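You operate a simulated robot arm through the tools that you are given. There is no shell and no other tool.

You run a simulated robot arm. Do the job below in one go: nothing can be reset, and whatever is moved stays where it is left.

## Task
Brush the chips off the brown block, then clamp in the bush from the drip tray.
Fine: put the brush back. Set down upright: red block brush. What is to be rubbed or washed off counts as gone when no trace of it is left.
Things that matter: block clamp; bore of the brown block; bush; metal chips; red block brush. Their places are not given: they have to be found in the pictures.

Only the result counts: the job must be done as asked and must still hold three seconds after the hand-in. Knocking over, shifting, dropping, spilling or breaking anything else fails it.

## Robot
A 6-joint arm with a two-finger parallel gripper, fixed in place. Base frame: the origin is at the foot of the arm, x ahead of it, y to its left, z up; the work surface is at about z = 0. Lengths are in m, angles in degrees, forces in N, time in s.
With the tool pointing down near the work surface it reaches from about 0.16 to 0.42 m from the base axis. Its first joint turns from -66.0 to 66.0 degrees. Payload 1.57 kg.
The TCP is the grasp point between the finger pads, 0.03 m short of the fingertips. In the tool frame z runs along the fingers and y along their closing line. The gripper opens to 0.08 m. The fingers are 0.017 m wide and 0.012 m thick; the gripper's body (0.04 by 0.082 m) begins 0.08 m behind the TCP.
Orientation is that of the tool frame in the base frame, as a unit quaternion [x, y, z, w]. With the fingers straight down and closing along the base's y, the tool's x points along the base's -x, its y along +y and its z along -z.

## Interface
- The arm moves only by the tool move_arm. Its arguments are lists of equal length, an entry for each row: "xyz": the shift along the tool's x, y, z in units of 400 mm (1.0 is 400 mm), a list of three; "dr": the turn, a rotation vector about the tool's x, y, z in units of 60 degrees (1.0 is 60 degrees), a list of three. In form: {"xyz": [[tx, ty, tz], ...], "dr": [[ax, ay, az], ...]}. A call has 1 to 20 rows; each row is the pose to reach, as a shift and turn from the pose commanded when the call began, along the tool's axes at that moment. "gripper" is the opening, from 0 (shut) to 1 (fully open), set as the call begins (left out, the last holds). A call with a number of a shift or a turn outside -1 to 1 is refused whole. Each row takes 0.2 s and may step no farther than 0.05 m and 8.6 degrees from the row before; otherwise, or with a gripper value out of range, the whole call is refused. A pose out of reach is approached as far as the arm can. The call stops where the force on the tool passes 40 N (or 10 N more than at its start, if that is more) or the arm is blocked; 0.2 s more then pass. The fingers move at their own pace (about 0.153 m/s each) and stop on an object; they squeeze with about 41 N. The grip force told is the motor's: it shows also when the fingers shut on nothing. Time passes only in rows, and 0.2 s behind the last, so rows that repeat a pose let the fingers close. The reply holds the time, the measured pose of the TCP, the force on the tool along the base axes, the opening and the grip force, in the units named above and with some noise, with the torque about the TCP (base axes, N m) and any sound that the robot's microphone picked up.
- Cameras (640 x 400 px; columns grow to the right, rows downward): "scene" is fixed at [0.053, -0.3346, 0.4172]; the picture's right is [0.78, -0.62, 0.00], its down [-0.40, -0.51, -0.76] and it looks along [0.47, 0.60, -0.65] (base axes); focal length 214 px, centre (320, 200). "wrist" rides on the gripper at [0.072, -0.007, -0.122] in the tool frame; the picture's right is [0.09, 1.00, 0.00], its down [-0.84, 0.08, -0.54] and it looks along [-0.54, 0.05, 0.84] (tool axes); focal length 238 px, centre (320, 200).
- snapshot(camera): a new picture of that camera. It takes no simulated time.
- pixel_to_xyz(camera, pixels): there is no depth. For up to 12 entries [column, row, z] of the newest picture of that camera ("zoom" is the newest enlarged one), the place [x, y] in the base frame at which the ray of that pixel passes the height z, good to about 0.002 m. It takes no simulated time.
- close_up(camera, box): a new picture of the part [left, top, right, bottom] of that camera's present view, enlarged. It takes no simulated time.
- hand_in(): hands the job in; it is judged then, once.

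Leave the gripper open and the arm clear of the work at the hand-in unless told otherwise.

The tools are called after "Request:" as a command line: name --argument value ..., lists and objects as JSON in quotes. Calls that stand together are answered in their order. move_arm: Moves the arm, as the interface text tells. Its arguments: {"type":"object","properties":{"xyz":{"type":"array","items":{"type":"array","items":{"type":"number"}}},"dr":{"type":"array","items":{"type":"array","items":{"type":"number"}}},"gripper":{"type":"number"}},"required":["xyz","dr"]} The other tools are called the same way: snapshot (camera) takes a picture; pixel_to_xyz (camera, pixels) gives the place at which the rays of pixels pass given heights; close_up (camera, box) takes an enlarged picture of a part of a camera's view; hand_in () hands the job in.

At the start:

```text
clock: 0.0
tool_pos: [0.2286, -0.0166, 0.3121]
ee_rot: [0.0, 1.0, 0.0, 0.0]
contact_force: [-1.1, 0.7, 0.1]
moment: [-0.01, 0.01, -0.01]
width: 0.0799
gripper_force: 0.2
```

scene: 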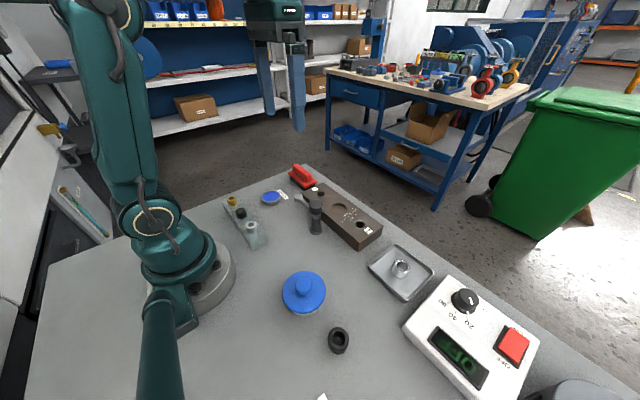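
wrist: 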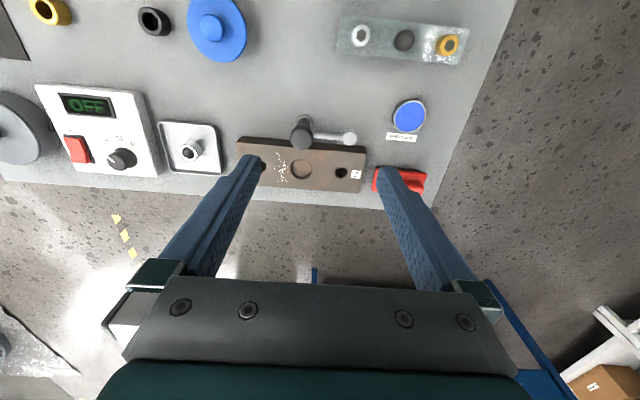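

I see a brown block with chips and a hole, a clamp post next to it, a red brush beyond the block, and a tray with a metal ring (bush). I'll take close-ups to get the details.

Request:
close_up --camera "scene" --box '[270, 150, 450, 310]'

Request:
close_up --camera "wrist" --box '[140, 90, 460, 220]'

Request:
close_up --camera "scene" --box '[210, 150, 350, 270]'

```text
2.50 times, centred on (360, 230) of scene
```

zoom: 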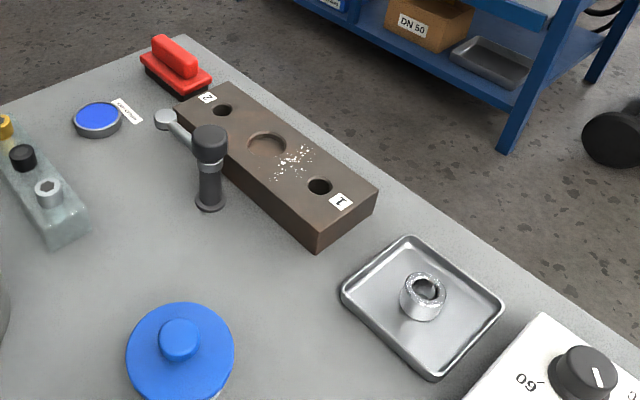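

```text
2.00 times, centred on (300, 155) of wrist
```

zoom: 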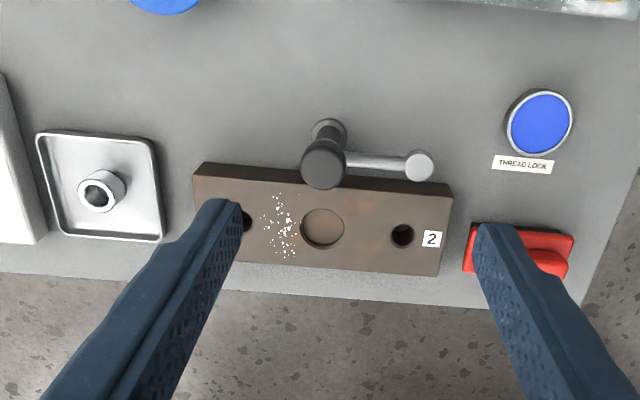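

```text
3.33 times, centred on (280, 210) of scene
```

zoom: 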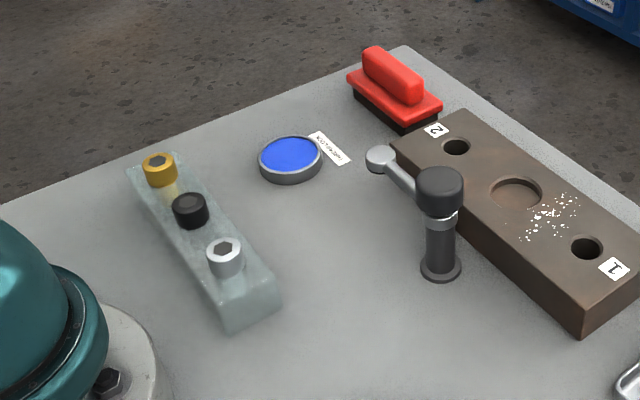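

I'll find the height of the block and the places of everything by comparing both cameras: bore at wrist (301,169) / scene (339,208), bush, brush and clamp post.

Request:
pixel_to_xyz --camera "wrist" --pixels '[[301, 169, 0.0], [301, 169, 0.03], [301, 169, 0.05], [188, 150, 0.0], [188, 150, 0.03], [400, 178, 0.0], [400, 178, 0.04], [302, 138, 0.0], [302, 138, 0.06], [302, 138, 0.1], [349, 138, 0.06], [349, 138, 0.1]]'

Request:
pixel_to_xyz --camera "scene" --pixels '[[339.2, 208, 0.0], [339.2, 208, 0.03], [339.2, 208, 0.05], [400, 266, 0.0], [400, 266, 0.03], [302, 172, 0.0], [302, 172, 0.04], [316, 231, 0.0], [316, 201, 0.06], [316, 201, 0.1], [298, 197.5, 0.06], [298, 197.5, 0.1]]'

```text
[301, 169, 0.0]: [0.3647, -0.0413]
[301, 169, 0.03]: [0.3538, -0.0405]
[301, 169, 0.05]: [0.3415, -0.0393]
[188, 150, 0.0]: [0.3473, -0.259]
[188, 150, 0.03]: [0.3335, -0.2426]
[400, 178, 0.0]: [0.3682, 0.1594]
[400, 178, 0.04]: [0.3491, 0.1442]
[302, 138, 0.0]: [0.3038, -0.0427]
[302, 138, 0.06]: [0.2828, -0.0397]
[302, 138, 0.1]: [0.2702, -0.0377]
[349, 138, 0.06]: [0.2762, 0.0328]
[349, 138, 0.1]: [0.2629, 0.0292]
```

```text
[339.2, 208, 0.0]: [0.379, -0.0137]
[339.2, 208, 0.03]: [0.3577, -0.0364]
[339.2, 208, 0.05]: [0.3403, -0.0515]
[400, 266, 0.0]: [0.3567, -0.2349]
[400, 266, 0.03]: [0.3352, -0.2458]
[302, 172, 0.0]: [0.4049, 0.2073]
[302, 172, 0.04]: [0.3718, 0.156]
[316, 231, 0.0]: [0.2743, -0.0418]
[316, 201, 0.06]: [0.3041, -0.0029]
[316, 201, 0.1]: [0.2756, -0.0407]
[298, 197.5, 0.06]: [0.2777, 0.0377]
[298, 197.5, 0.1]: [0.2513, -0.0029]
```

The two views agree on: bore near (0.353, -0.040) at z≈0.034, clamp post near (0.273, -0.041), its arm tip near (0.276, 0.035) at z≈0.06, bush near (0.335, -0.244). I'll lower the camera for a better look at the block and clamp.

Request:
move_arm --xyz '[[-0.0145, -0.0195, 0.0933], [-0.029, -0.039, 0.1867], [-0.0435, -0.0585, 0.28]]' --dr '[[0, 0, 0], [0, 0, 0], [0, 0, 0]]' --gripper 1.0

Request:
snapshot --camera "wrist"

Request:
snapshot --camera "scene"

```text
clock: 0.8
tool_pos: [0.2452, -0.0401, 0.2003]
ee_rot: [-0.001, 1.0, 0.0, 0.001]
contact_force: [-0.2, -0.2, -0.1]
moment: [0.0, 0.01, -0.02]
width: 0.0797
gripper_force: 0.0
```

```text
taken
```

wrist: 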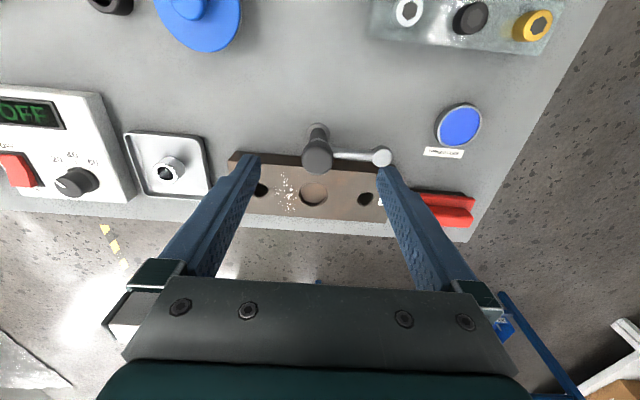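

```text
taken
```

scene: 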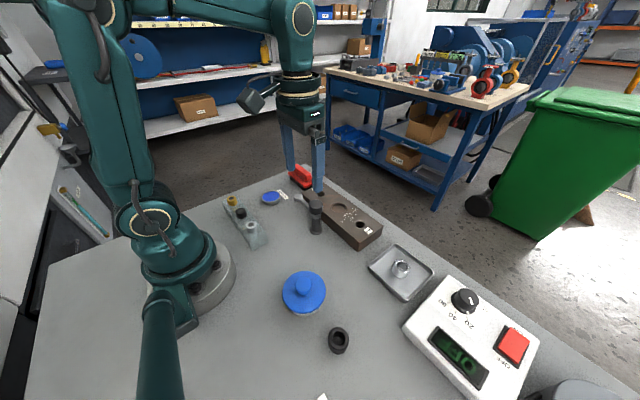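

Now enlargements of the clamp, the bush and the brush.

Request:
close_up --camera "wrist" --box '[220, 110, 420, 235]'

Request:
close_up --camera "wrist" --box '[120, 120, 220, 210]'

Request:
close_up --camera "scene" --box '[280, 155, 390, 255]'

Request:
close_up --camera "scene" --box '[365, 235, 440, 305]'

```text
3.20 times, centred on (320, 172) of wrist
```

zoom: 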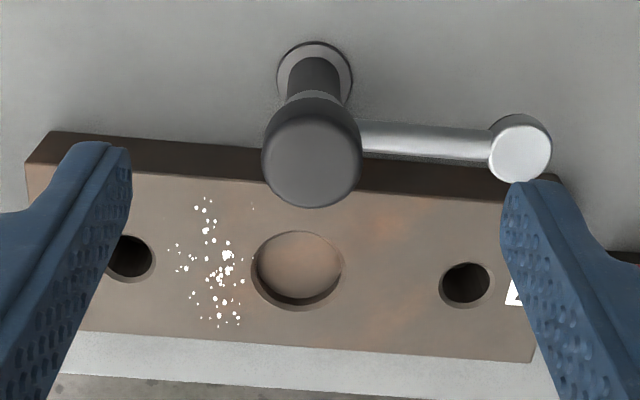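

```text
4.44 times, centred on (170, 165) of wrist
```

zoom: 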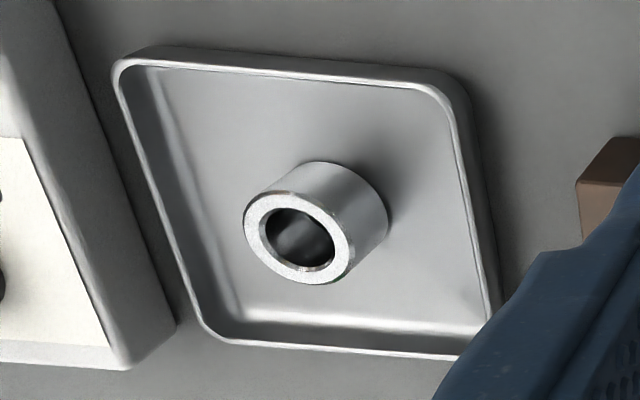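

```text
4.00 times, centred on (335, 205) of scene
```

zoom: 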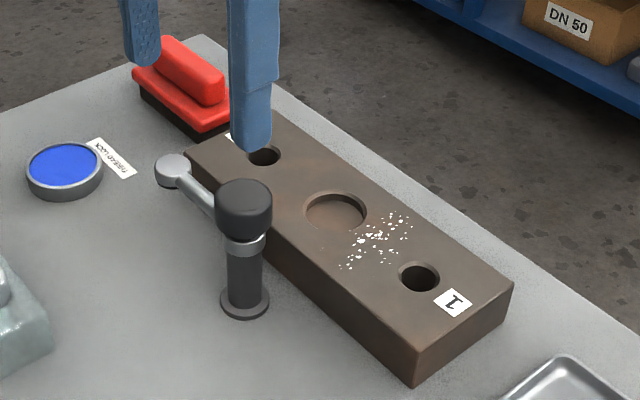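

```text
5.71 times, centred on (402, 270) of scene
```

zoom: 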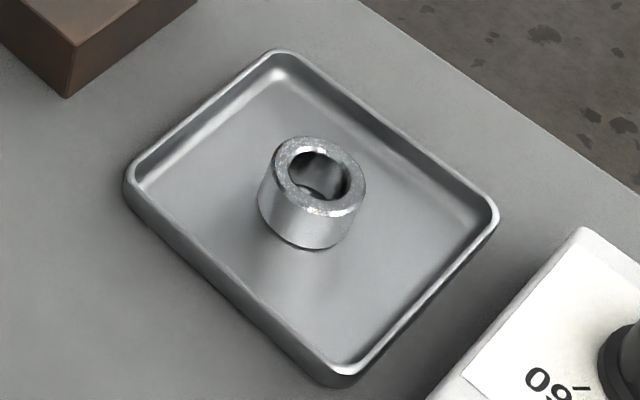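

The clamp is a post with a dark cap and a swing arm with a pad; the pad would come over the bore when swung a quarter turn. Next I'll move the camera over to the brush beyond the block's "2" end.

Request:
move_arm --xyz '[[-0.01, 0.11, 0], [-0.02, 0.22, 0], [-0.03, 0.33, 0], [-0.04, 0.43, 0]]' --dr '[[0, 0, 0], [0, 0, 0], [0, 0, 0], [0, 0, 0]]'

Request:
snapshot --camera "wrist"

Request:
close_up --camera "wrist" --box '[240, 130, 400, 230]'

Request:
close_up --camera "scene" --box '[270, 155, 350, 205]'

```text
clock: 1.8
tool_pos: [0.2607, 0.1335, 0.1997]
ee_rot: [0.0, 1.0, 0.0, 0.001]
contact_force: [-0.2, 0.3, 0.3]
moment: [0.0, 0.04, 0.03]
width: 0.0799
gripper_force: 0.1
```

```text
taken
```

wrist: 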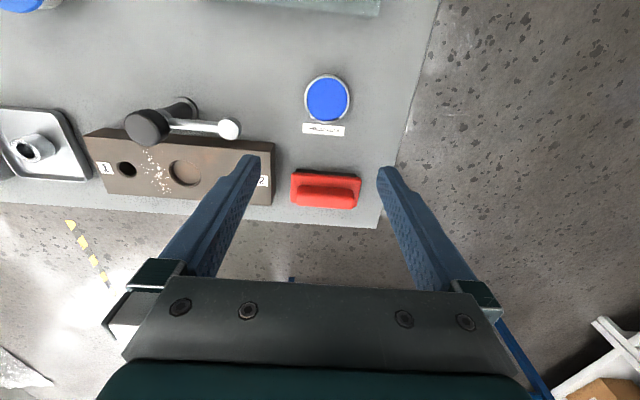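

```text
4.00 times, centred on (320, 180) of wrist
```

zoom: 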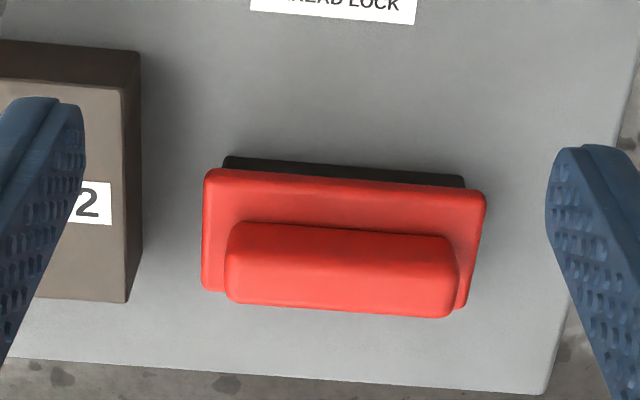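

```text
8.00 times, centred on (310, 180) of scene
```

zoom: 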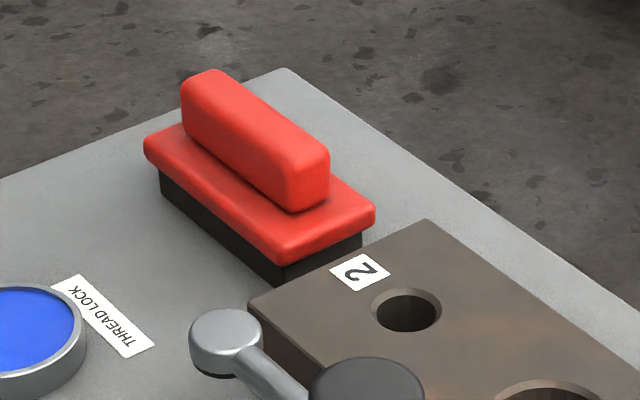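

The brush is a red plate with a ridge handle, its long side roughly along y. I'll work out its size and angle from corner pixels in both pictures.

Request:
pixel_to_xyz --camera "wrist" --pixels '[[296.25, 169.5, 0.0], [356.25, 174.5, 0.0], [291.25, 172.5, 0.02], [291.25, 172.5, 0.03], [361.75, 177.5, 0.02], [361.75, 177.5, 0.03], [356.25, 207, 0.03], [290.75, 202.5, 0.03], [353.75, 208.75, 0.04], [353.75, 208.75, 0.06], [297, 205, 0.04], [297, 205, 0.06]]'

Request:
pixel_to_xyz --camera "scene" --pixels '[[304.6, 190.4, 0.0], [290.25, 179, 0.0], [315.25, 185.4, 0.0], [288.5, 172.5, 0.02], [288.5, 172.5, 0.03], [305.4, 186.25, 0.02], [305.4, 186.25, 0.03], [316.6, 181, 0.03], [310.6, 173.75, 0.05], [310.6, 173.75, 0.06], [296.25, 163.75, 0.05], [296.25, 163.75, 0.06]]'

```text
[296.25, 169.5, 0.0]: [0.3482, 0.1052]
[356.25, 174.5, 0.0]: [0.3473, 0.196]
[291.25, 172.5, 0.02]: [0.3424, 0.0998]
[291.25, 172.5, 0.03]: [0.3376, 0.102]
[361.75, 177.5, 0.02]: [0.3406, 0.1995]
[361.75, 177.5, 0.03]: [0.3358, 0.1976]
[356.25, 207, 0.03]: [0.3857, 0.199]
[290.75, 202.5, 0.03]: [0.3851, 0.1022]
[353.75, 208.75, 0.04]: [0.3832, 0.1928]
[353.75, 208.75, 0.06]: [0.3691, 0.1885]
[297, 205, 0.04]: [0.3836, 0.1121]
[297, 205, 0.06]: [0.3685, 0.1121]
```

```text
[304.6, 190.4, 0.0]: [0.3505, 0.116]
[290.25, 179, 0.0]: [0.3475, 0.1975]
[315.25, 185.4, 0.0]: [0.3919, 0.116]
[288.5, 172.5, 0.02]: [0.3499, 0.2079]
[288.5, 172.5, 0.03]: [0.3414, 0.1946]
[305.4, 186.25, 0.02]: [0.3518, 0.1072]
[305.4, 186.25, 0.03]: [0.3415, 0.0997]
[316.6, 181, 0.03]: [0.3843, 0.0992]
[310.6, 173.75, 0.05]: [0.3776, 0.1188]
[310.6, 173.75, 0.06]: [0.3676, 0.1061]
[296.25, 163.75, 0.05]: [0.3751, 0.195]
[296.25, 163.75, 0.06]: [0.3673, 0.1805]
```

Brush: plate centre near (0.362, 0.150), long side along y, plate top z≈0.028, handle about 20 mm wide with top z≈0.053. I need the fingers closing along x, so I'll turn the tool 90° about its axis (60° first), moving nearer.

Request:
move_arm --xyz '[[-0.02, 0.005, 0.01], [-0.04, 0.01, 0.02], [-0.06, 0.015, 0.03], [-0.08, 0.02, 0.04], [-0.1, 0.025, 0.05], [-0.12, 0.03, 0.06], [-0.14, 0.035, 0.07], [-0.16, 0.04, 0.08]]' --dr '[[0, 0, 0.125], [0, 0, 0.25], [0, 0, 0.375], [0, 0, 0.5], [0, 0, 0.625], [0, 0, 0.75], [0, 0, 0.875], [0, 0, 1.0]]' --gripper 1.0

Request:
move_arm --xyz '[[0, 0, 0], [0, 0, 0], [0, 0, 0], [0, 0, 0]]' --dr '[[0, 0, 0.125], [0, 0, 0.25], [0, 0, 0.375], [0, 0, 0.5]]'

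Request:
snapshot --camera "wrist"

```text
clock: 3.6
tool_pos: [0.3252, 0.149, 0.1666]
ee_rot: [0.501, 0.865, 0.0, 0.0]
contact_force: [1.0, 0.2, 0.4]
moment: [0.01, 0.0, 0.0]
width: 0.0799
gripper_force: 0.1
```

```text
clock: 4.6
tool_pos: [0.3257, 0.1486, 0.1678]
ee_rot: [0.708, 0.706, 0.001, 0.001]
contact_force: [-0.1, 0.2, 0.6]
moment: [0.03, 0.02, 0.01]
width: 0.0798
gripper_force: 0.1
```

```text
taken
```

wrist: 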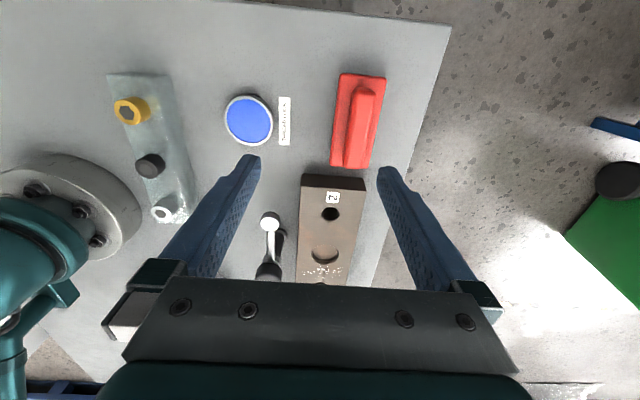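

The tool is now turned so the fingers close along x. I'll enlarge the brush at about (360,122) to get the handle's centre line.

Request:
close_up --camera "wrist" --box '[310, 60, 420, 180]'

```text
3.33 times, centred on (365, 120) of wrist
```

zoom: 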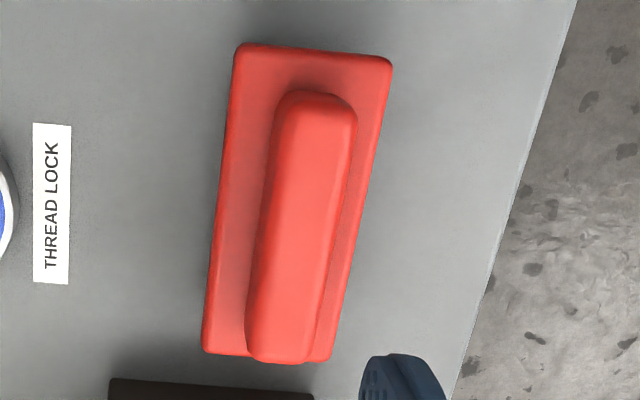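

Request:
pixel_to_xyz --camera "zoom" --pixels '[[286, 103, 0.053], [353, 110, 0.053], [253, 350, 0.053], [308, 358, 0.053], [238, 47, 0.026], [390, 62, 0.026], [330, 358, 0.026], [204, 350, 0.026]]'

```text
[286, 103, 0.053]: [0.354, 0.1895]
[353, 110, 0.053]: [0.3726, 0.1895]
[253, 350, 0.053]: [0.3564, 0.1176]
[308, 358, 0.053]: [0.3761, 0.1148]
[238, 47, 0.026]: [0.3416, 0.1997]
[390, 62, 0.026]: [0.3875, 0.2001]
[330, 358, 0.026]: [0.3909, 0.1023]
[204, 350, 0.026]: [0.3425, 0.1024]
```

Handle centre is about (0.364, 0.151). I'll go above it with fingers open, at z=0.10.

Request:
move_arm --xyz '[[0.003, 0.048, 0.05], [0.006, 0.0957, 0.1], [0.006, 0.0957, 0.17]]' --dr '[[0, 0, 0], [0, 0, 0], [0, 0, 0]]'

Request:
snapshot --camera "wrist"

Request:
close_up --camera "scene" --box '[260, 130, 360, 210]'

```text
clock: 5.4
tool_pos: [0.3648, 0.1509, 0.0994]
ee_rot: [0.707, 0.707, -0.001, -0.001]
contact_force: [-0.2, -0.1, 0.4]
moment: [-0.01, -0.02, -0.01]
width: 0.0804
gripper_force: 0.1
```

```text
taken
```

wrist: 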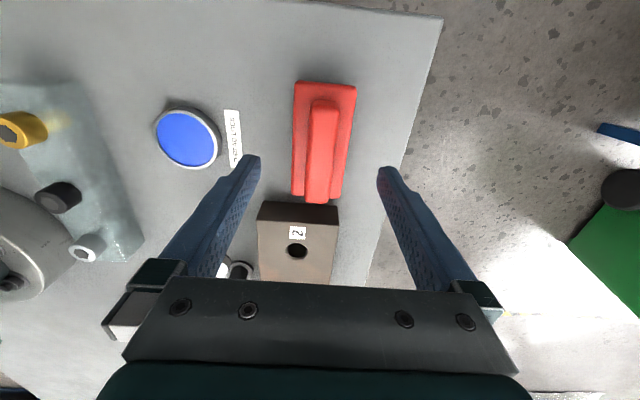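

```text
5.00 times, centred on (310, 170) of scene
```

zoom: 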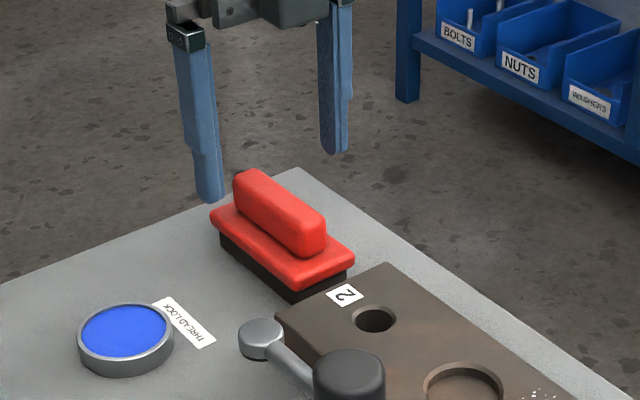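

Aligned over the handle. I go down to z≈0.063 (fingertips about 4 mm above the plate), then close.

Request:
move_arm --xyz '[[0, 0, 0.045], [0, 0, 0.091]]' --dr '[[0, 0, 0], [0, 0, 0]]'

Request:
close_up --camera "scene" --box '[260, 130, 360, 210]'

```text
clock: 6.0
tool_pos: [0.3649, 0.1502, 0.0625]
ee_rot: [0.707, 0.707, 0.0, 0.0]
contact_force: [-0.6, 0.6, 0.3]
moment: [0.0, 0.0, 0.01]
width: 0.0799
gripper_force: 0.1
```

```text
5.00 times, centred on (310, 170) of scene
```

zoom: 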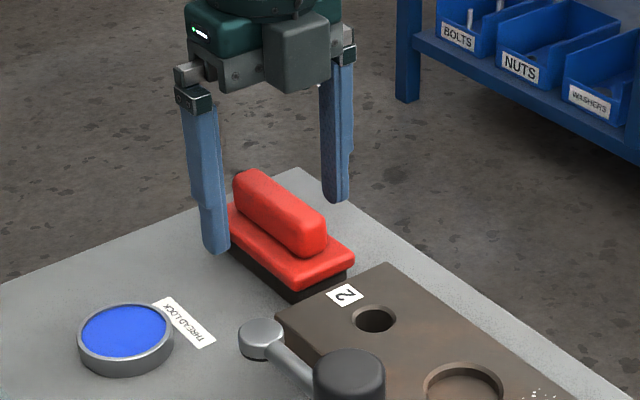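

Fingers straddle the brush evenly. Closing now.

Request:
move_arm --xyz '[[0, 0, 0], [0, 0, 0], [0, 0, 0], [0, 0, 0]]' --dr '[[0, 0, 0], [0, 0, 0], [0, 0, 0], [0, 0, 0]]' --gripper 0.0

Request:
close_up --camera "scene" --box '[260, 130, 360, 210]'

```text
clock: 7.0
tool_pos: [0.3645, 0.1499, 0.0633]
ee_rot: [0.707, 0.707, 0.0, 0.0]
contact_force: [0.4, -0.1, 0.4]
moment: [-0.01, 0.02, -0.02]
width: 0.0208
gripper_force: 34.5
```

```text
5.00 times, centred on (310, 170) of scene
```

zoom: 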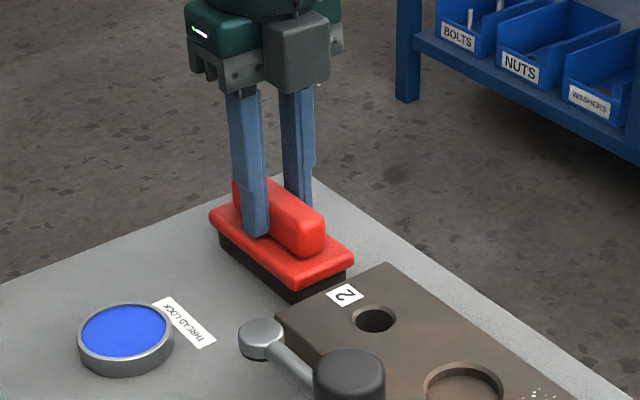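

Gripped at 20.8 mm. The chips span x≈0.318–0.381, y≈-0.10 to -0.06 on the block top. I lift the brush 70 mm and carry it over the chips.

Request:
move_arm --xyz '[[0, 0, -0.06], [0, 0, -0.12], [0, 0, -0.175], [-0.07, -0.004, -0.175], [-0.145, -0.008, -0.175], [-0.22, -0.012, -0.175], [-0.295, -0.016, -0.175], [-0.37, -0.02, -0.175], [-0.445, -0.024, -0.175], [-0.52, -0.028, -0.175], [-0.5875, -0.03, -0.175]]' --dr '[[0, 0, 0], [0, 0, 0], [0, 0, 0], [0, 0, 0], [0, 0, 0], [0, 0, 0], [0, 0, 0], [0, 0, 0], [0, 0, 0], [0, 0, 0], [0, 0, 0]]'

Request:
snapshot --camera "scene"

Request:
close_up --camera "scene" --box '[290, 130, 410, 260]'

```text
clock: 9.4
tool_pos: [0.3529, -0.0863, 0.1337]
ee_rot: [0.706, 0.708, 0.0, -0.001]
contact_force: [0.0, 0.4, -1.9]
moment: [0.02, 0.03, 0.02]
width: 0.0212
gripper_force: 33.7
```

```text
taken
```

scene: 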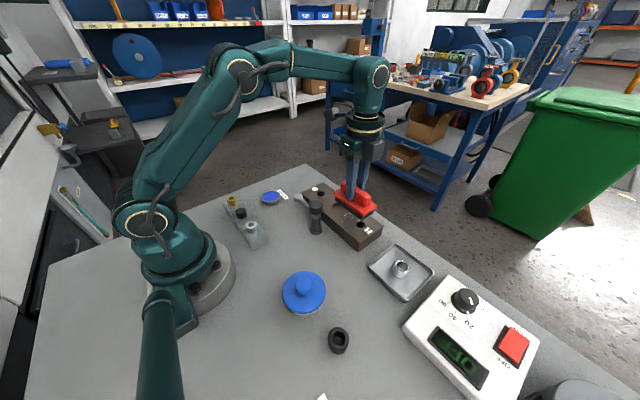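

```text
3.08 times, centred on (350, 195) of scene
```

zoom: 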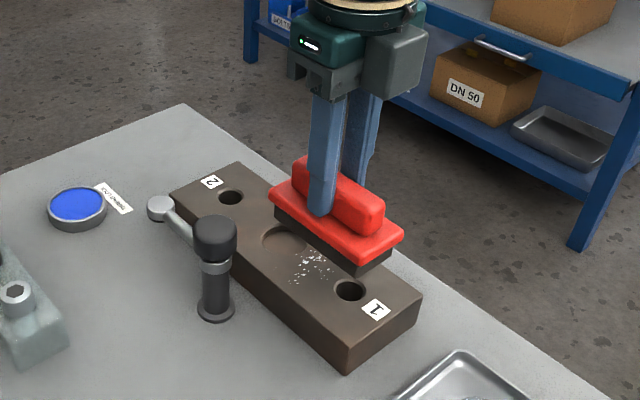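

The brush hangs about 35 mm above the block. I lower it close to the top, at the near side of the chips, watching the force.

Request:
move_arm --xyz '[[0, -0.016, 0.03], [0, -0.0325, 0.06], [0, -0.0325, 0.075]]' --dr '[[0, 0, 0], [0, 0, 0], [0, 0, 0]]'

Request:
close_up --camera "scene" --box '[290, 150, 410, 250]'

```text
clock: 10.2
tool_pos: [0.3394, -0.085, 0.1048]
ee_rot: [0.707, 0.707, 0.001, 0.001]
contact_force: [-0.1, -0.8, -0.2]
moment: [-0.03, -0.01, 0.01]
width: 0.0212
gripper_force: 34.5
```

```text
4.00 times, centred on (350, 200) of scene
```

zoom: 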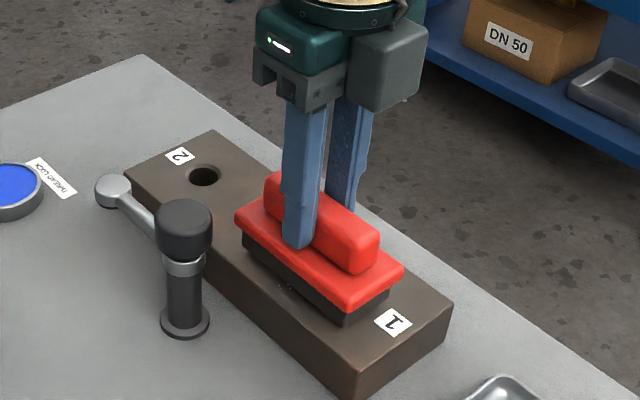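

Nearly on the block. Lowering in small steps to feel contact.

Request:
move_arm --xyz '[[0, 0, 0.005], [0, 0, 0.0075], [0, 0, 0.01], [0, 0, 0.0125]]' --dr '[[0, 0, 0], [0, 0, 0], [0, 0, 0], [0, 0, 0]]'

```text
clock: 11.2
tool_pos: [0.3402, -0.0849, 0.0991]
ee_rot: [0.707, 0.707, 0.0, 0.0]
contact_force: [-1.9, 0.0, 9.2]
moment: [0.23, 0.22, -0.02]
width: 0.0212
gripper_force: 35.2
```

Contact with about 9 N. I stroke the brush along x back and forth with slightly less pressure.

Request:
move_arm --xyz '[[0, 0.02, -0.001], [0, 0.04, -0.001], [0, 0.06, -0.001], [0, 0.08, -0.001], [0, 0.095, -0.001], [0, 0.075, -0.001], [0, 0.055, -0.001], [0, 0.035, -0.001], [0, 0.015, -0.001], [0, -0.01, -0.001], [0, 0.01, -0.001], [0, 0.03, -0.001], [0, 0.05, -0.001], [0, 0.07, -0.001], [0, 0.095, -0.001]]' --dr '[[0, 0, 0], [0, 0, 0], [0, 0, 0], [0, 0, 0], [0, 0, 0], [0, 0, 0], [0, 0, 0], [0, 0, 0], [0, 0, 0], [0, 0, 0], [0, 0, 0], [0, 0, 0], [0, 0, 0], [0, 0, 0], [0, 0, 0]]'

Request:
close_up --camera "scene" --box '[290, 150, 410, 250]'

```text
clock: 14.4
tool_pos: [0.3772, -0.0853, 0.0983]
ee_rot: [0.707, 0.707, 0.0, 0.0]
contact_force: [-0.8, -0.8, 3.5]
moment: [-0.06, 0.05, -0.01]
width: 0.0212
gripper_force: 33.7
```

```text
4.00 times, centred on (350, 200) of scene
```

zoom: 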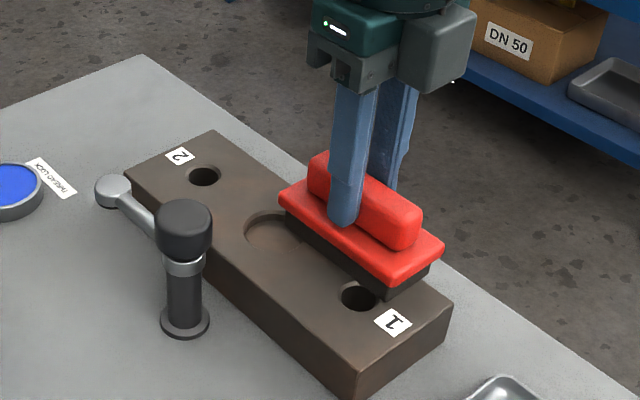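

The near part looks clean. I do more strokes, also shifted in y, then lift and look.

Request:
move_arm --xyz '[[0, -0.025, 0.001], [0, -0.05, 0.001], [0, -0.075, 0.001], [0, -0.105, 0.001], [-0.025, -0.105, 0.001], [-0.04, -0.08, 0.001], [-0.04, -0.055, 0.001], [-0.04, -0.03, 0.001], [-0.04, 0, 0.001], [-0.02, 0, 0.001], [0, 0, 0.001], [0.025, 0, 0.001], [0.04, -0.025, 0.001], [0.04, -0.05, 0.001], [0.04, -0.075, 0.001], [0.04, -0.1, 0.001], [0.04, -0.07, 0.001], [0.04, -0.04, 0.001], [0.04, 0, 0.001]]' --dr '[[0, 0, 0], [0, 0, 0], [0, 0, 0], [0, 0, 0], [0, 0, 0], [0, 0, 0], [0, 0, 0], [0, 0, 0], [0, 0, 0], [0, 0, 0], [0, 0, 0], [0, 0, 0], [0, 0, 0], [0, 0, 0], [0, 0, 0], [0, 0, 0], [0, 0, 0], [0, 0, 0], [0, 0, 0]]'

Request:
move_arm --xyz '[[0, 0, -0.04], [0, 0, -0.09]]' --dr '[[0, 0, 0], [0, 0, 0]]'

Request:
close_up --camera "scene" --box '[290, 150, 410, 250]'

Request:
snapshot --camera "wrist"

```text
clock: 18.4
tool_pos: [0.3772, -0.0678, 0.0997]
ee_rot: [0.707, 0.707, 0.001, 0.0]
contact_force: [0.3, 0.0, -1.2]
moment: [0.02, 0.0, 0.0]
width: 0.0213
gripper_force: 34.6
```

```text
clock: 19.0
tool_pos: [0.3777, -0.0685, 0.1351]
ee_rot: [0.707, 0.707, 0.0, 0.0]
contact_force: [0.3, 0.3, -0.7]
moment: [0.01, -0.02, -0.02]
width: 0.0211
gripper_force: 34.3
```

```text
4.00 times, centred on (350, 200) of scene
```

zoom: 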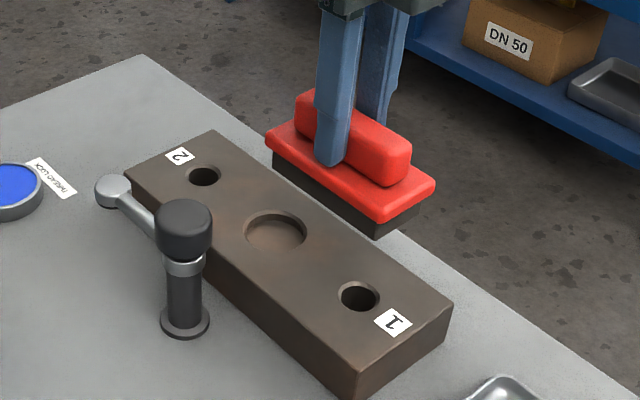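

```text
taken
```

wrist: 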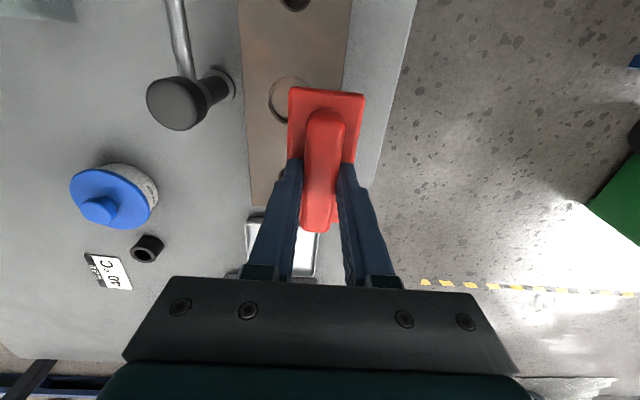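

The chips look gone. I carry the brush back towards its home place and then check the block top with nothing in the way.

Request:
move_arm --xyz '[[0.0684, -0.004, 0], [0.137, -0.008, 0], [0.205, -0.012, 0], [0.274, -0.016, 0], [0.342, -0.02, 0], [0.411, -0.025, 0], [0.479, -0.03, 0], [0.5475, -0.033, 0], [0.5475, -0.033, 0]]' --dr '[[0, 0, 0], [0, 0, 0], [0, 0, 0], [0, 0, 0], [0, 0, 0], [0, 0, 0], [0, 0, 0], [0, 0, 0], [0, 0, 0]]'

Request:
close_up --camera "scene" --box '[310, 180, 400, 250]'

Request:
snapshot --camera "wrist"

```text
clock: 21.0
tool_pos: [0.3641, 0.1495, 0.1359]
ee_rot: [0.707, 0.707, 0.0, 0.0]
contact_force: [-0.5, -0.7, -0.2]
moment: [-0.01, 0.02, 0.0]
width: 0.0209
gripper_force: 34.7
```

```text
5.71 times, centred on (355, 215) of scene
```

zoom: 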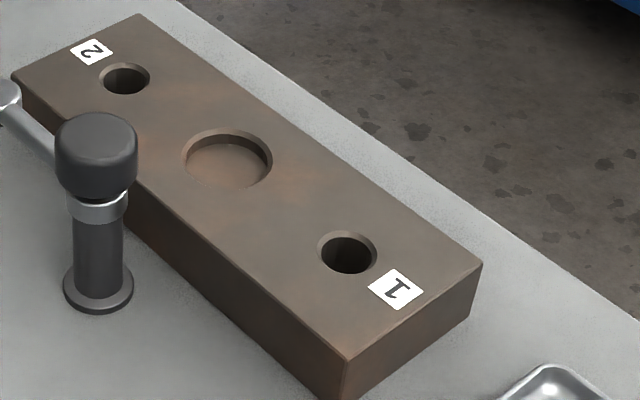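

```text
taken
```

wrist: 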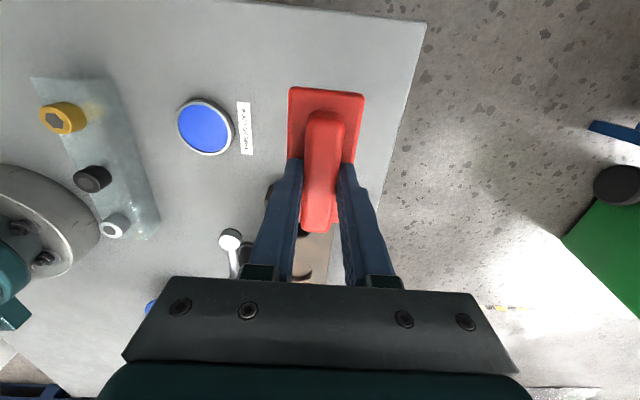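

The block top looks clean; one tighter look at the former chip area before I let go of the brush.

Request:
close_up --camera "scene" --box '[330, 195, 385, 235]'

```text
10.00 times, centred on (358, 215) of scene
```

zoom: 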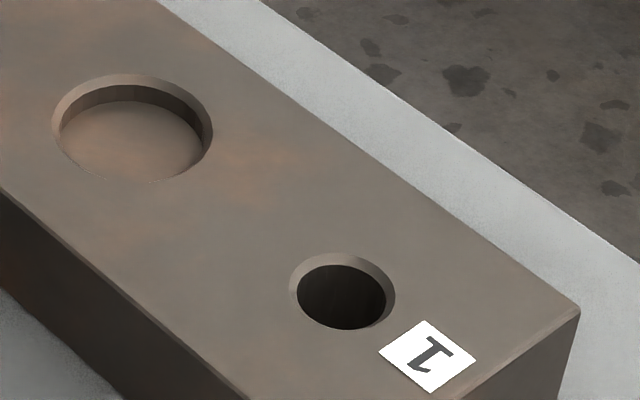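

No trace left. Now lowering the brush at its original place (x 0.364, y 0.150).

Request:
move_arm --xyz '[[0.001, 0, 0.06], [0.001, 0, 0.12], [0.001, 0, 0.16], [0.001, 0, 0.172]]' --dr '[[0, 0, 0], [0, 0, 0], [0, 0, 0], [0, 0, 0]]'

Request:
close_up --camera "scene" --box '[260, 130, 360, 210]'

```text
clock: 22.0
tool_pos: [0.3632, 0.1517, 0.0649]
ee_rot: [0.707, 0.707, 0.0, 0.0]
contact_force: [0.1, -0.9, -0.9]
moment: [0.01, -0.05, 0.02]
width: 0.0213
gripper_force: 33.4
```

```text
5.00 times, centred on (310, 170) of scene
```

zoom: 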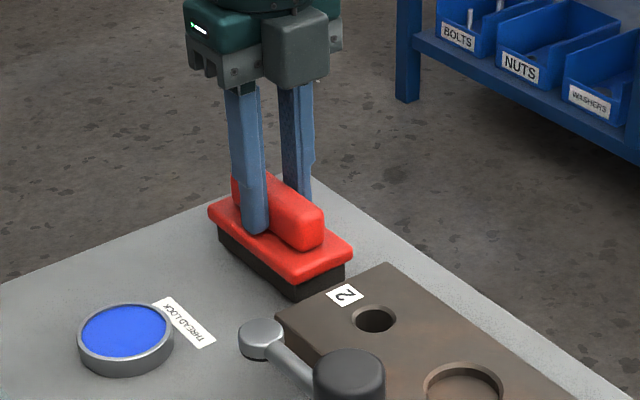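

Almost down; small steps until it touches.

Request:
move_arm --xyz '[[0, 0, 0.0025], [0, 0, 0.005], [0, 0, 0.0055]]' --dr '[[0, 0, 0], [0, 0, 0], [0, 0, 0]]'

```text
clock: 22.8
tool_pos: [0.3656, 0.1515, 0.0638]
ee_rot: [0.707, 0.707, 0.0, 0.001]
contact_force: [-0.2, -0.5, 0.0]
moment: [0.01, 0.0, -0.01]
width: 0.0214
gripper_force: 34.7
```

Request:
move_arm --xyz '[[0, 0, 0.001], [0, 0, 0.002]]' --dr '[[0, 0, 0], [0, 0, 0]]'

```text
clock: 23.4
tool_pos: [0.3648, 0.1507, 0.0624]
ee_rot: [0.707, 0.707, 0.0, 0.001]
contact_force: [-0.2, -0.9, -1.7]
moment: [0.04, 0.01, -0.04]
width: 0.0213
gripper_force: 34.6
```

Still no clear contact force; a little further.

Request:
move_arm --xyz '[[0, 0, 0.0015], [0, 0, 0.003]]' --dr '[[0, 0, 0], [0, 0, 0]]'

Request:
close_up --camera "scene" --box '[280, 150, 340, 200]'

```text
clock: 24.0
tool_pos: [0.3644, 0.1506, 0.0614]
ee_rot: [0.708, 0.707, 0.0, 0.0]
contact_force: [0.4, -0.3, -1.2]
moment: [0.03, 0.02, 0.02]
width: 0.0211
gripper_force: 34.4
```

```text
8.00 times, centred on (310, 175) of scene
```

zoom: 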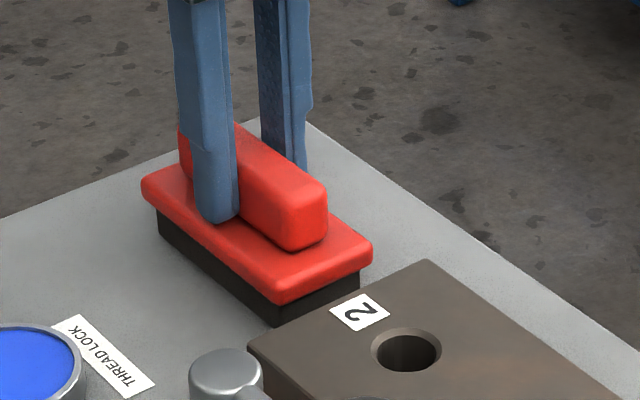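

The brush looks to be at table level (bristle corner at about the original pixel). Another slight step down to feel it.

Request:
move_arm --xyz '[[0, 0, 0.0015], [0, 0, 0.0025]]' --dr '[[0, 0, 0], [0, 0, 0]]'

```text
clock: 24.6
tool_pos: [0.3643, 0.1508, 0.0629]
ee_rot: [0.707, 0.707, 0.0, 0.0]
contact_force: [-2.7, -2.3, 11.4]
moment: [0.43, 0.21, 0.11]
width: 0.0215
gripper_force: 34.3
```

Contact with 11 N now. I ease off slightly and open the fingers.

Request:
move_arm --xyz '[[0, 0, -0.0015], [0, 0, -0.0015]]' --dr '[[0, 0, 0], [0, 0, 0]]'

Request:
move_arm --xyz '[[0, 0, 0], [0, 0, 0], [0, 0, 0]]' --dr '[[0, 0, 0], [0, 0, 0], [0, 0, 0]]' --gripper 1.0

Request:
close_up --camera "scene" --box '[280, 150, 340, 200]'

```text
clock: 25.2
tool_pos: [0.3645, 0.1518, 0.0617]
ee_rot: [0.707, 0.707, 0.0, 0.0]
contact_force: [0.4, -0.1, 6.1]
moment: [0.35, -0.04, 0.0]
width: 0.0213
gripper_force: 34.5
```

```text
clock: 26.0
tool_pos: [0.3648, 0.1505, 0.0611]
ee_rot: [0.707, 0.707, 0.0, 0.0]
contact_force: [0.3, -0.7, -0.2]
moment: [-0.02, 0.0, 0.01]
width: 0.0795
gripper_force: 0.0
```

```text
8.00 times, centred on (310, 175) of scene
```

zoom: 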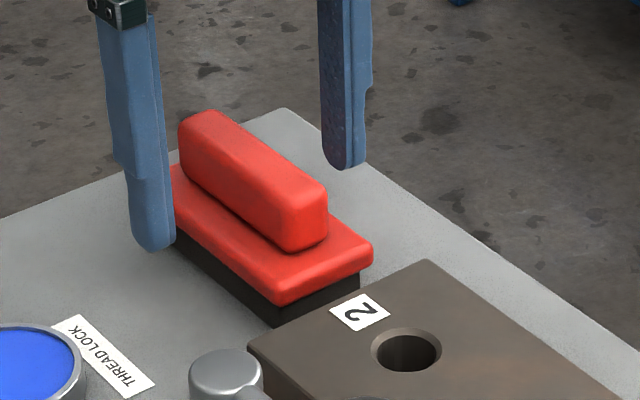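

The brush stands upright in its old spot. I raise the arm straight up, then turn the tool back 90°.

Request:
move_arm --xyz '[[0, 0, -0.05], [0, 0, -0.15], [0, 0, -0.25], [0, 0, -0.35]]' --dr '[[0, 0, 0], [0, 0, 0], [0, 0, 0], [0, 0, 0]]'

Request:
move_arm --xyz '[[0, -0.03, 0], [0, -0.06, 0], [0, -0.09, 0], [0, -0.12, 0], [0, -0.15, 0], [0, -0.18, 0], [0, -0.21, 0], [0, -0.24, 0]]' --dr '[[0, 0, -0.125], [0, 0, -0.25], [0, 0, -0.375], [0, 0, -0.5], [0, 0, -0.625], [0, 0, -0.75], [0, 0, -0.875], [0, 0, -1.0]]'

Request:
move_arm --xyz '[[0, 0, 0], [0, 0, 0], [0, 0, 0], [0, 0, 0]]' --dr '[[0, 0, -0.125], [0, 0, -0.25], [0, 0, -0.375], [0, 0, -0.5]]'

Request:
snapshot --camera "wrist"

```text
clock: 27.0
tool_pos: [0.3468, 0.1423, 0.1874]
ee_rot: [0.708, 0.706, 0.0, 0.001]
contact_force: [0.9, 0.2, 0.3]
moment: [0.05, 0.03, 0.02]
width: 0.0799
gripper_force: 0.2
out of reach, approached as far as the arm can: row 3, 4
```

```text
clock: 28.8
tool_pos: [0.2504, 0.1419, 0.1876]
ee_rot: [0.256, 0.967, 0.0, 0.0]
contact_force: [-0.1, 0.8, 0.8]
moment: [0.0, 0.04, 0.05]
width: 0.08
gripper_force: 0.1
out of reach, approached as far as the arm can: row 1, 2, 3
```

```text
clock: 29.8
tool_pos: [0.2505, 0.1425, 0.1874]
ee_rot: [-0.002, 1.0, 0.0, 0.0]
contact_force: [0.9, -0.1, -0.2]
moment: [0.0, 0.0, 0.03]
width: 0.0799
gripper_force: 0.0
```

```text
taken
```

wrist: 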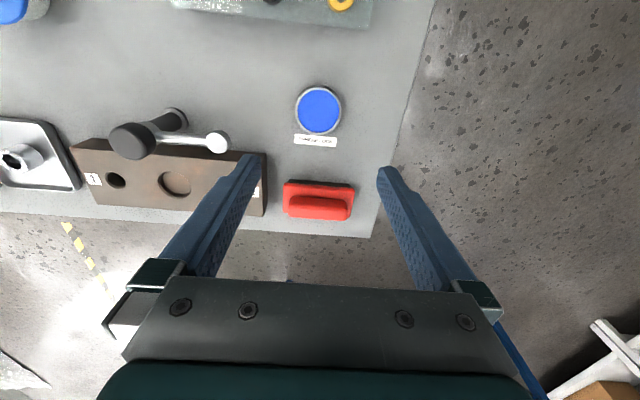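

Brush stands fine. Now over to the tray at z≈0.19 for a close look at the bush.

Request:
move_arm --xyz '[[0, -0.1, 0], [0, -0.2, 0], [0, -0.3, 0], [0, -0.4, 0], [0, -0.5, 0], [0, -0.6, 0], [0, -0.7, 0], [-0.01, -0.8, 0], [-0.02, -0.9, 0], [-0.025, -0.95, 0.04], [-0.025, -0.95, 0.12]]' --dr '[[0, 0, 0], [0, 0, 0], [0, 0, 0], [0, 0, 0], [0, 0, 0], [0, 0, 0], [0, 0, 0], [0, 0, 0], [0, 0, 0], [0, 0, 0], [0, 0, 0]]' --gripper 1.0

Request:
snapshot --camera "wrist"

Request:
snapshot --camera "scene"

```text
clock: 32.2
tool_pos: [0.2597, -0.2386, 0.1393]
ee_rot: [0.001, 1.0, 0.0, 0.0]
contact_force: [0.4, 0.3, -0.4]
moment: [0.04, -0.01, 0.0]
width: 0.08
gripper_force: 0.0
```

```text
taken
```

wrist: 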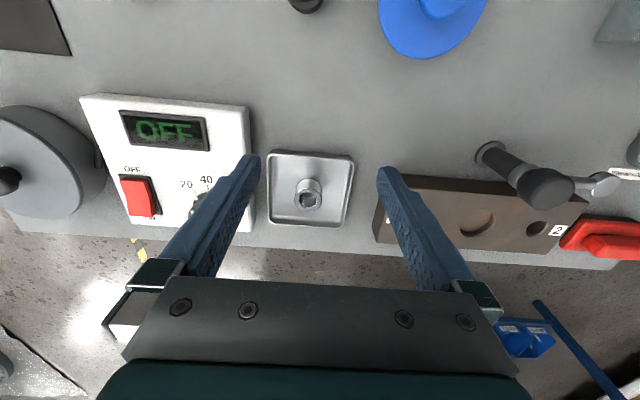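

```text
taken
```

scene: 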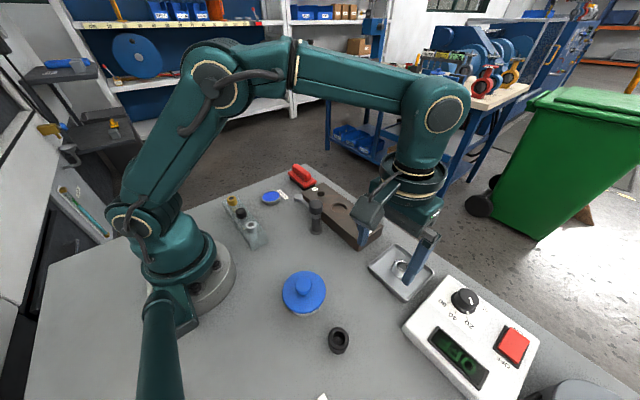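

Request:
close_up --camera "wrist" --box '[260, 145, 360, 230]'

Request:
close_up --camera "scene" --box '[365, 235, 440, 305]'

```text
4.71 times, centred on (310, 188) of wrist
```

zoom: 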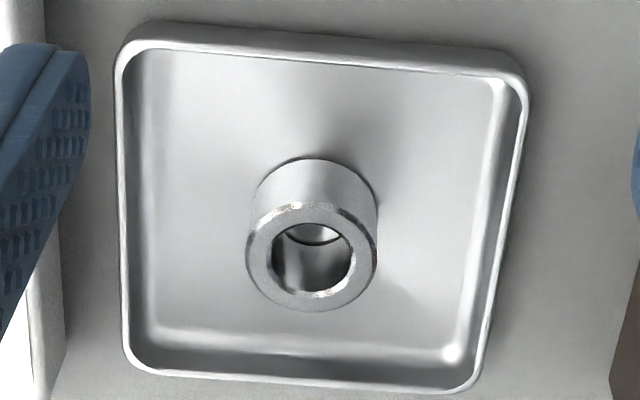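

```text
5.71 times, centred on (402, 270) of scene
```

zoom: 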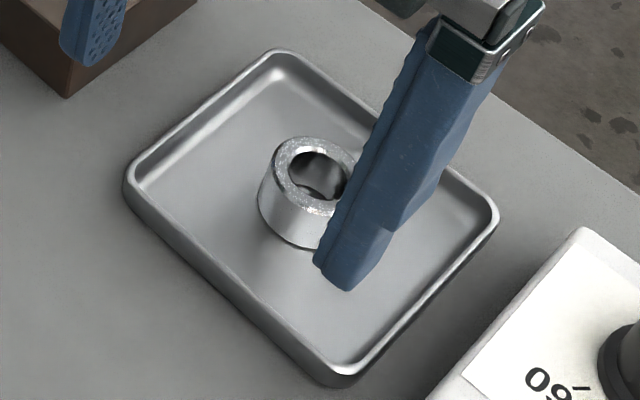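

I'll triangulate the bush's top ring centre: wrist (308.3,199.9), scene (401.8,266.1), and its edges.

Request:
pixel_to_xyz --camera "wrist" --pixels '[[308.3, 199.9, 0.015], [308.3, 199.9, 0.025], [308.3, 199.9, 0.035], [309.2, 178.9, 0.003], [294.5, 199.7, 0.03], [322.3, 199.7, 0.03], [309, 188.7, 0.03], [309, 211.8, 0.03], [268, 153, 0.01], [353, 161, 0.01], [344, 226, 0.01], [269, 222, 0.01]]'

Request:
pixel_to_xyz --camera "scene" --pixels '[[401.8, 266.1, 0.015], [401.8, 266.1, 0.025], [401.8, 266.1, 0.035], [398.5, 278.4, 0.003], [393.6, 265.6, 0.03], [410.2, 268.2, 0.03], [401.7, 259, 0.03], [401.7, 273, 0.03]]'

```text
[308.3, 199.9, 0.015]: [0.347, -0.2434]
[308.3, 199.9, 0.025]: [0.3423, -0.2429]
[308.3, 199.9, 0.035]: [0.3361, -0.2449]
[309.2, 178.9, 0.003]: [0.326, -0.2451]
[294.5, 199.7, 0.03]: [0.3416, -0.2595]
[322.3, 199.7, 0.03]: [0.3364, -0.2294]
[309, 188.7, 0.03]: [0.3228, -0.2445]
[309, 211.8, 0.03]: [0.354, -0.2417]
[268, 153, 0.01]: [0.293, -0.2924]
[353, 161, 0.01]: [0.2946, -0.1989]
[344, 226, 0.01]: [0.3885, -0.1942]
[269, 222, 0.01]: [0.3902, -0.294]
```

```text
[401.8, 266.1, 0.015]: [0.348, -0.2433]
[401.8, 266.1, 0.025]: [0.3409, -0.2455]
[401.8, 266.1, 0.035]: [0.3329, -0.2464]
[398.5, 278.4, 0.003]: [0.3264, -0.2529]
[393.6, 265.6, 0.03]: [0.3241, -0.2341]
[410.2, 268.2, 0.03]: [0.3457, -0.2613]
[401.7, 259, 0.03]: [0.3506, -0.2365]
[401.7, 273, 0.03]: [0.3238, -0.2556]
```

Bush centre is near (0.341, -0.244), outer diameter about 32 mm, top at z≈0.026. I partly close the fingers to 50 mm so they clear the tray rim, and go above the bush.

Request:
move_arm --xyz '[[-0.06, -0.004, 0.02], [-0.12, -0.008, 0.05], [-0.18, -0.012, 0.08], [-0.203, -0.0135, 0.12], [-0.203, -0.0135, 0.12]]' --dr '[[0, 0, 0], [0, 0, 0], [0, 0, 0], [0, 0, 0], [0, 0, 0]]' --gripper 0.625

Request:
snapshot --camera "wrist"

Request:
close_up --camera "scene" --box '[365, 215, 440, 305]'

```text
clock: 33.4
tool_pos: [0.3362, -0.2377, 0.0906]
ee_rot: [0.0, 1.0, 0.0, 0.0]
contact_force: [-0.4, 0.5, -0.8]
moment: [0.0, -0.02, 0.01]
width: 0.0501
gripper_force: 0.1
out of reach, approached as far as the arm can: row 3, 4, 5
```

```text
taken
```

wrist: 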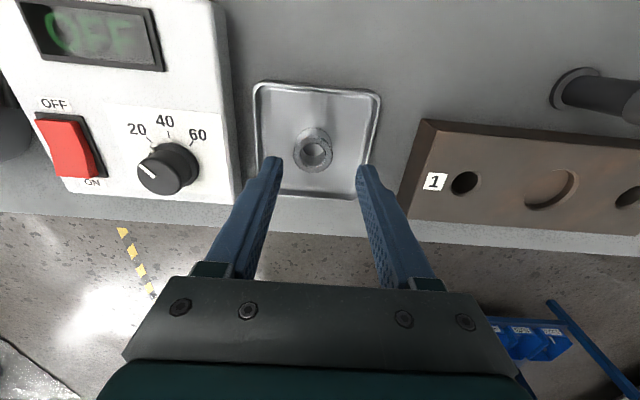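

```text
4.44 times, centred on (402, 260) of scene
```

zoom: 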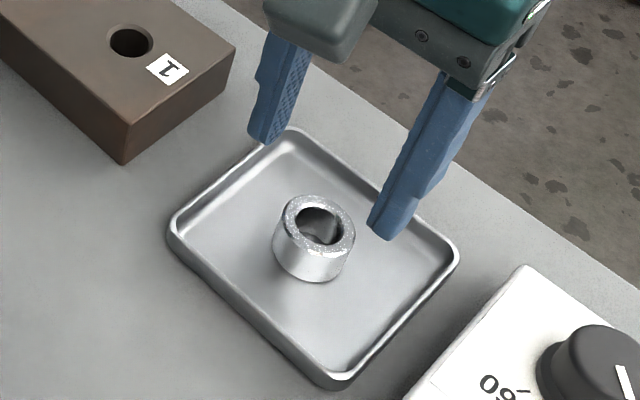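

The arm stopped at radius 0.412 (limit at this height; lower down it reaches farther). I enlarge the wrist view of the bush to refine its place.

Request:
close_up --camera "wrist" --box '[250, 75, 390, 205]'

```text
3.08 times, centred on (320, 140) of wrist
```

zoom: 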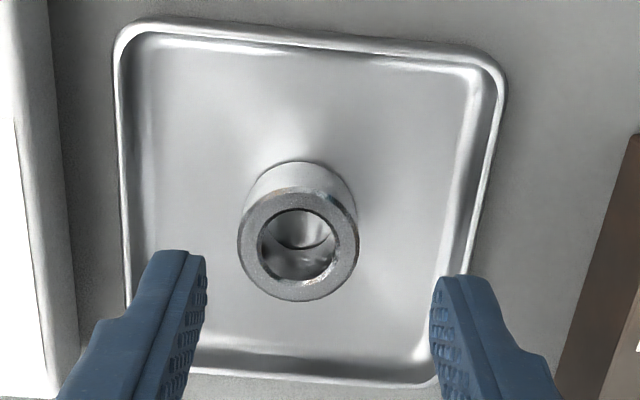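

Request:
pixel_to_xyz --camera "zoom" --pixels '[[298, 245, 0.022], [298, 245, 0.026], [298, 245, 0.03], [237, 243, 0.026], [358, 248, 0.026], [298, 188, 0.026], [298, 302, 0.026], [302, 161, 0.003], [302, 161, 0.005], [127, 25, 0.012], [505, 75, 0.012], [435, 387, 0.012]]'

```text
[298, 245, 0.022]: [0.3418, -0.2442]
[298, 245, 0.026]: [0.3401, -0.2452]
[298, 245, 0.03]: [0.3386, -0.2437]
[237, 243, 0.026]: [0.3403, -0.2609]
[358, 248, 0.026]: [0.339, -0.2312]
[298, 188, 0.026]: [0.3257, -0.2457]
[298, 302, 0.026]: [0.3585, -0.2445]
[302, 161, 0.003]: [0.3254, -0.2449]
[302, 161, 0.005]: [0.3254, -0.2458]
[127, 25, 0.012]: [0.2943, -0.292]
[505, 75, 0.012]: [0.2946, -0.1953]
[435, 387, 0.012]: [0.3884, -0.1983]
```

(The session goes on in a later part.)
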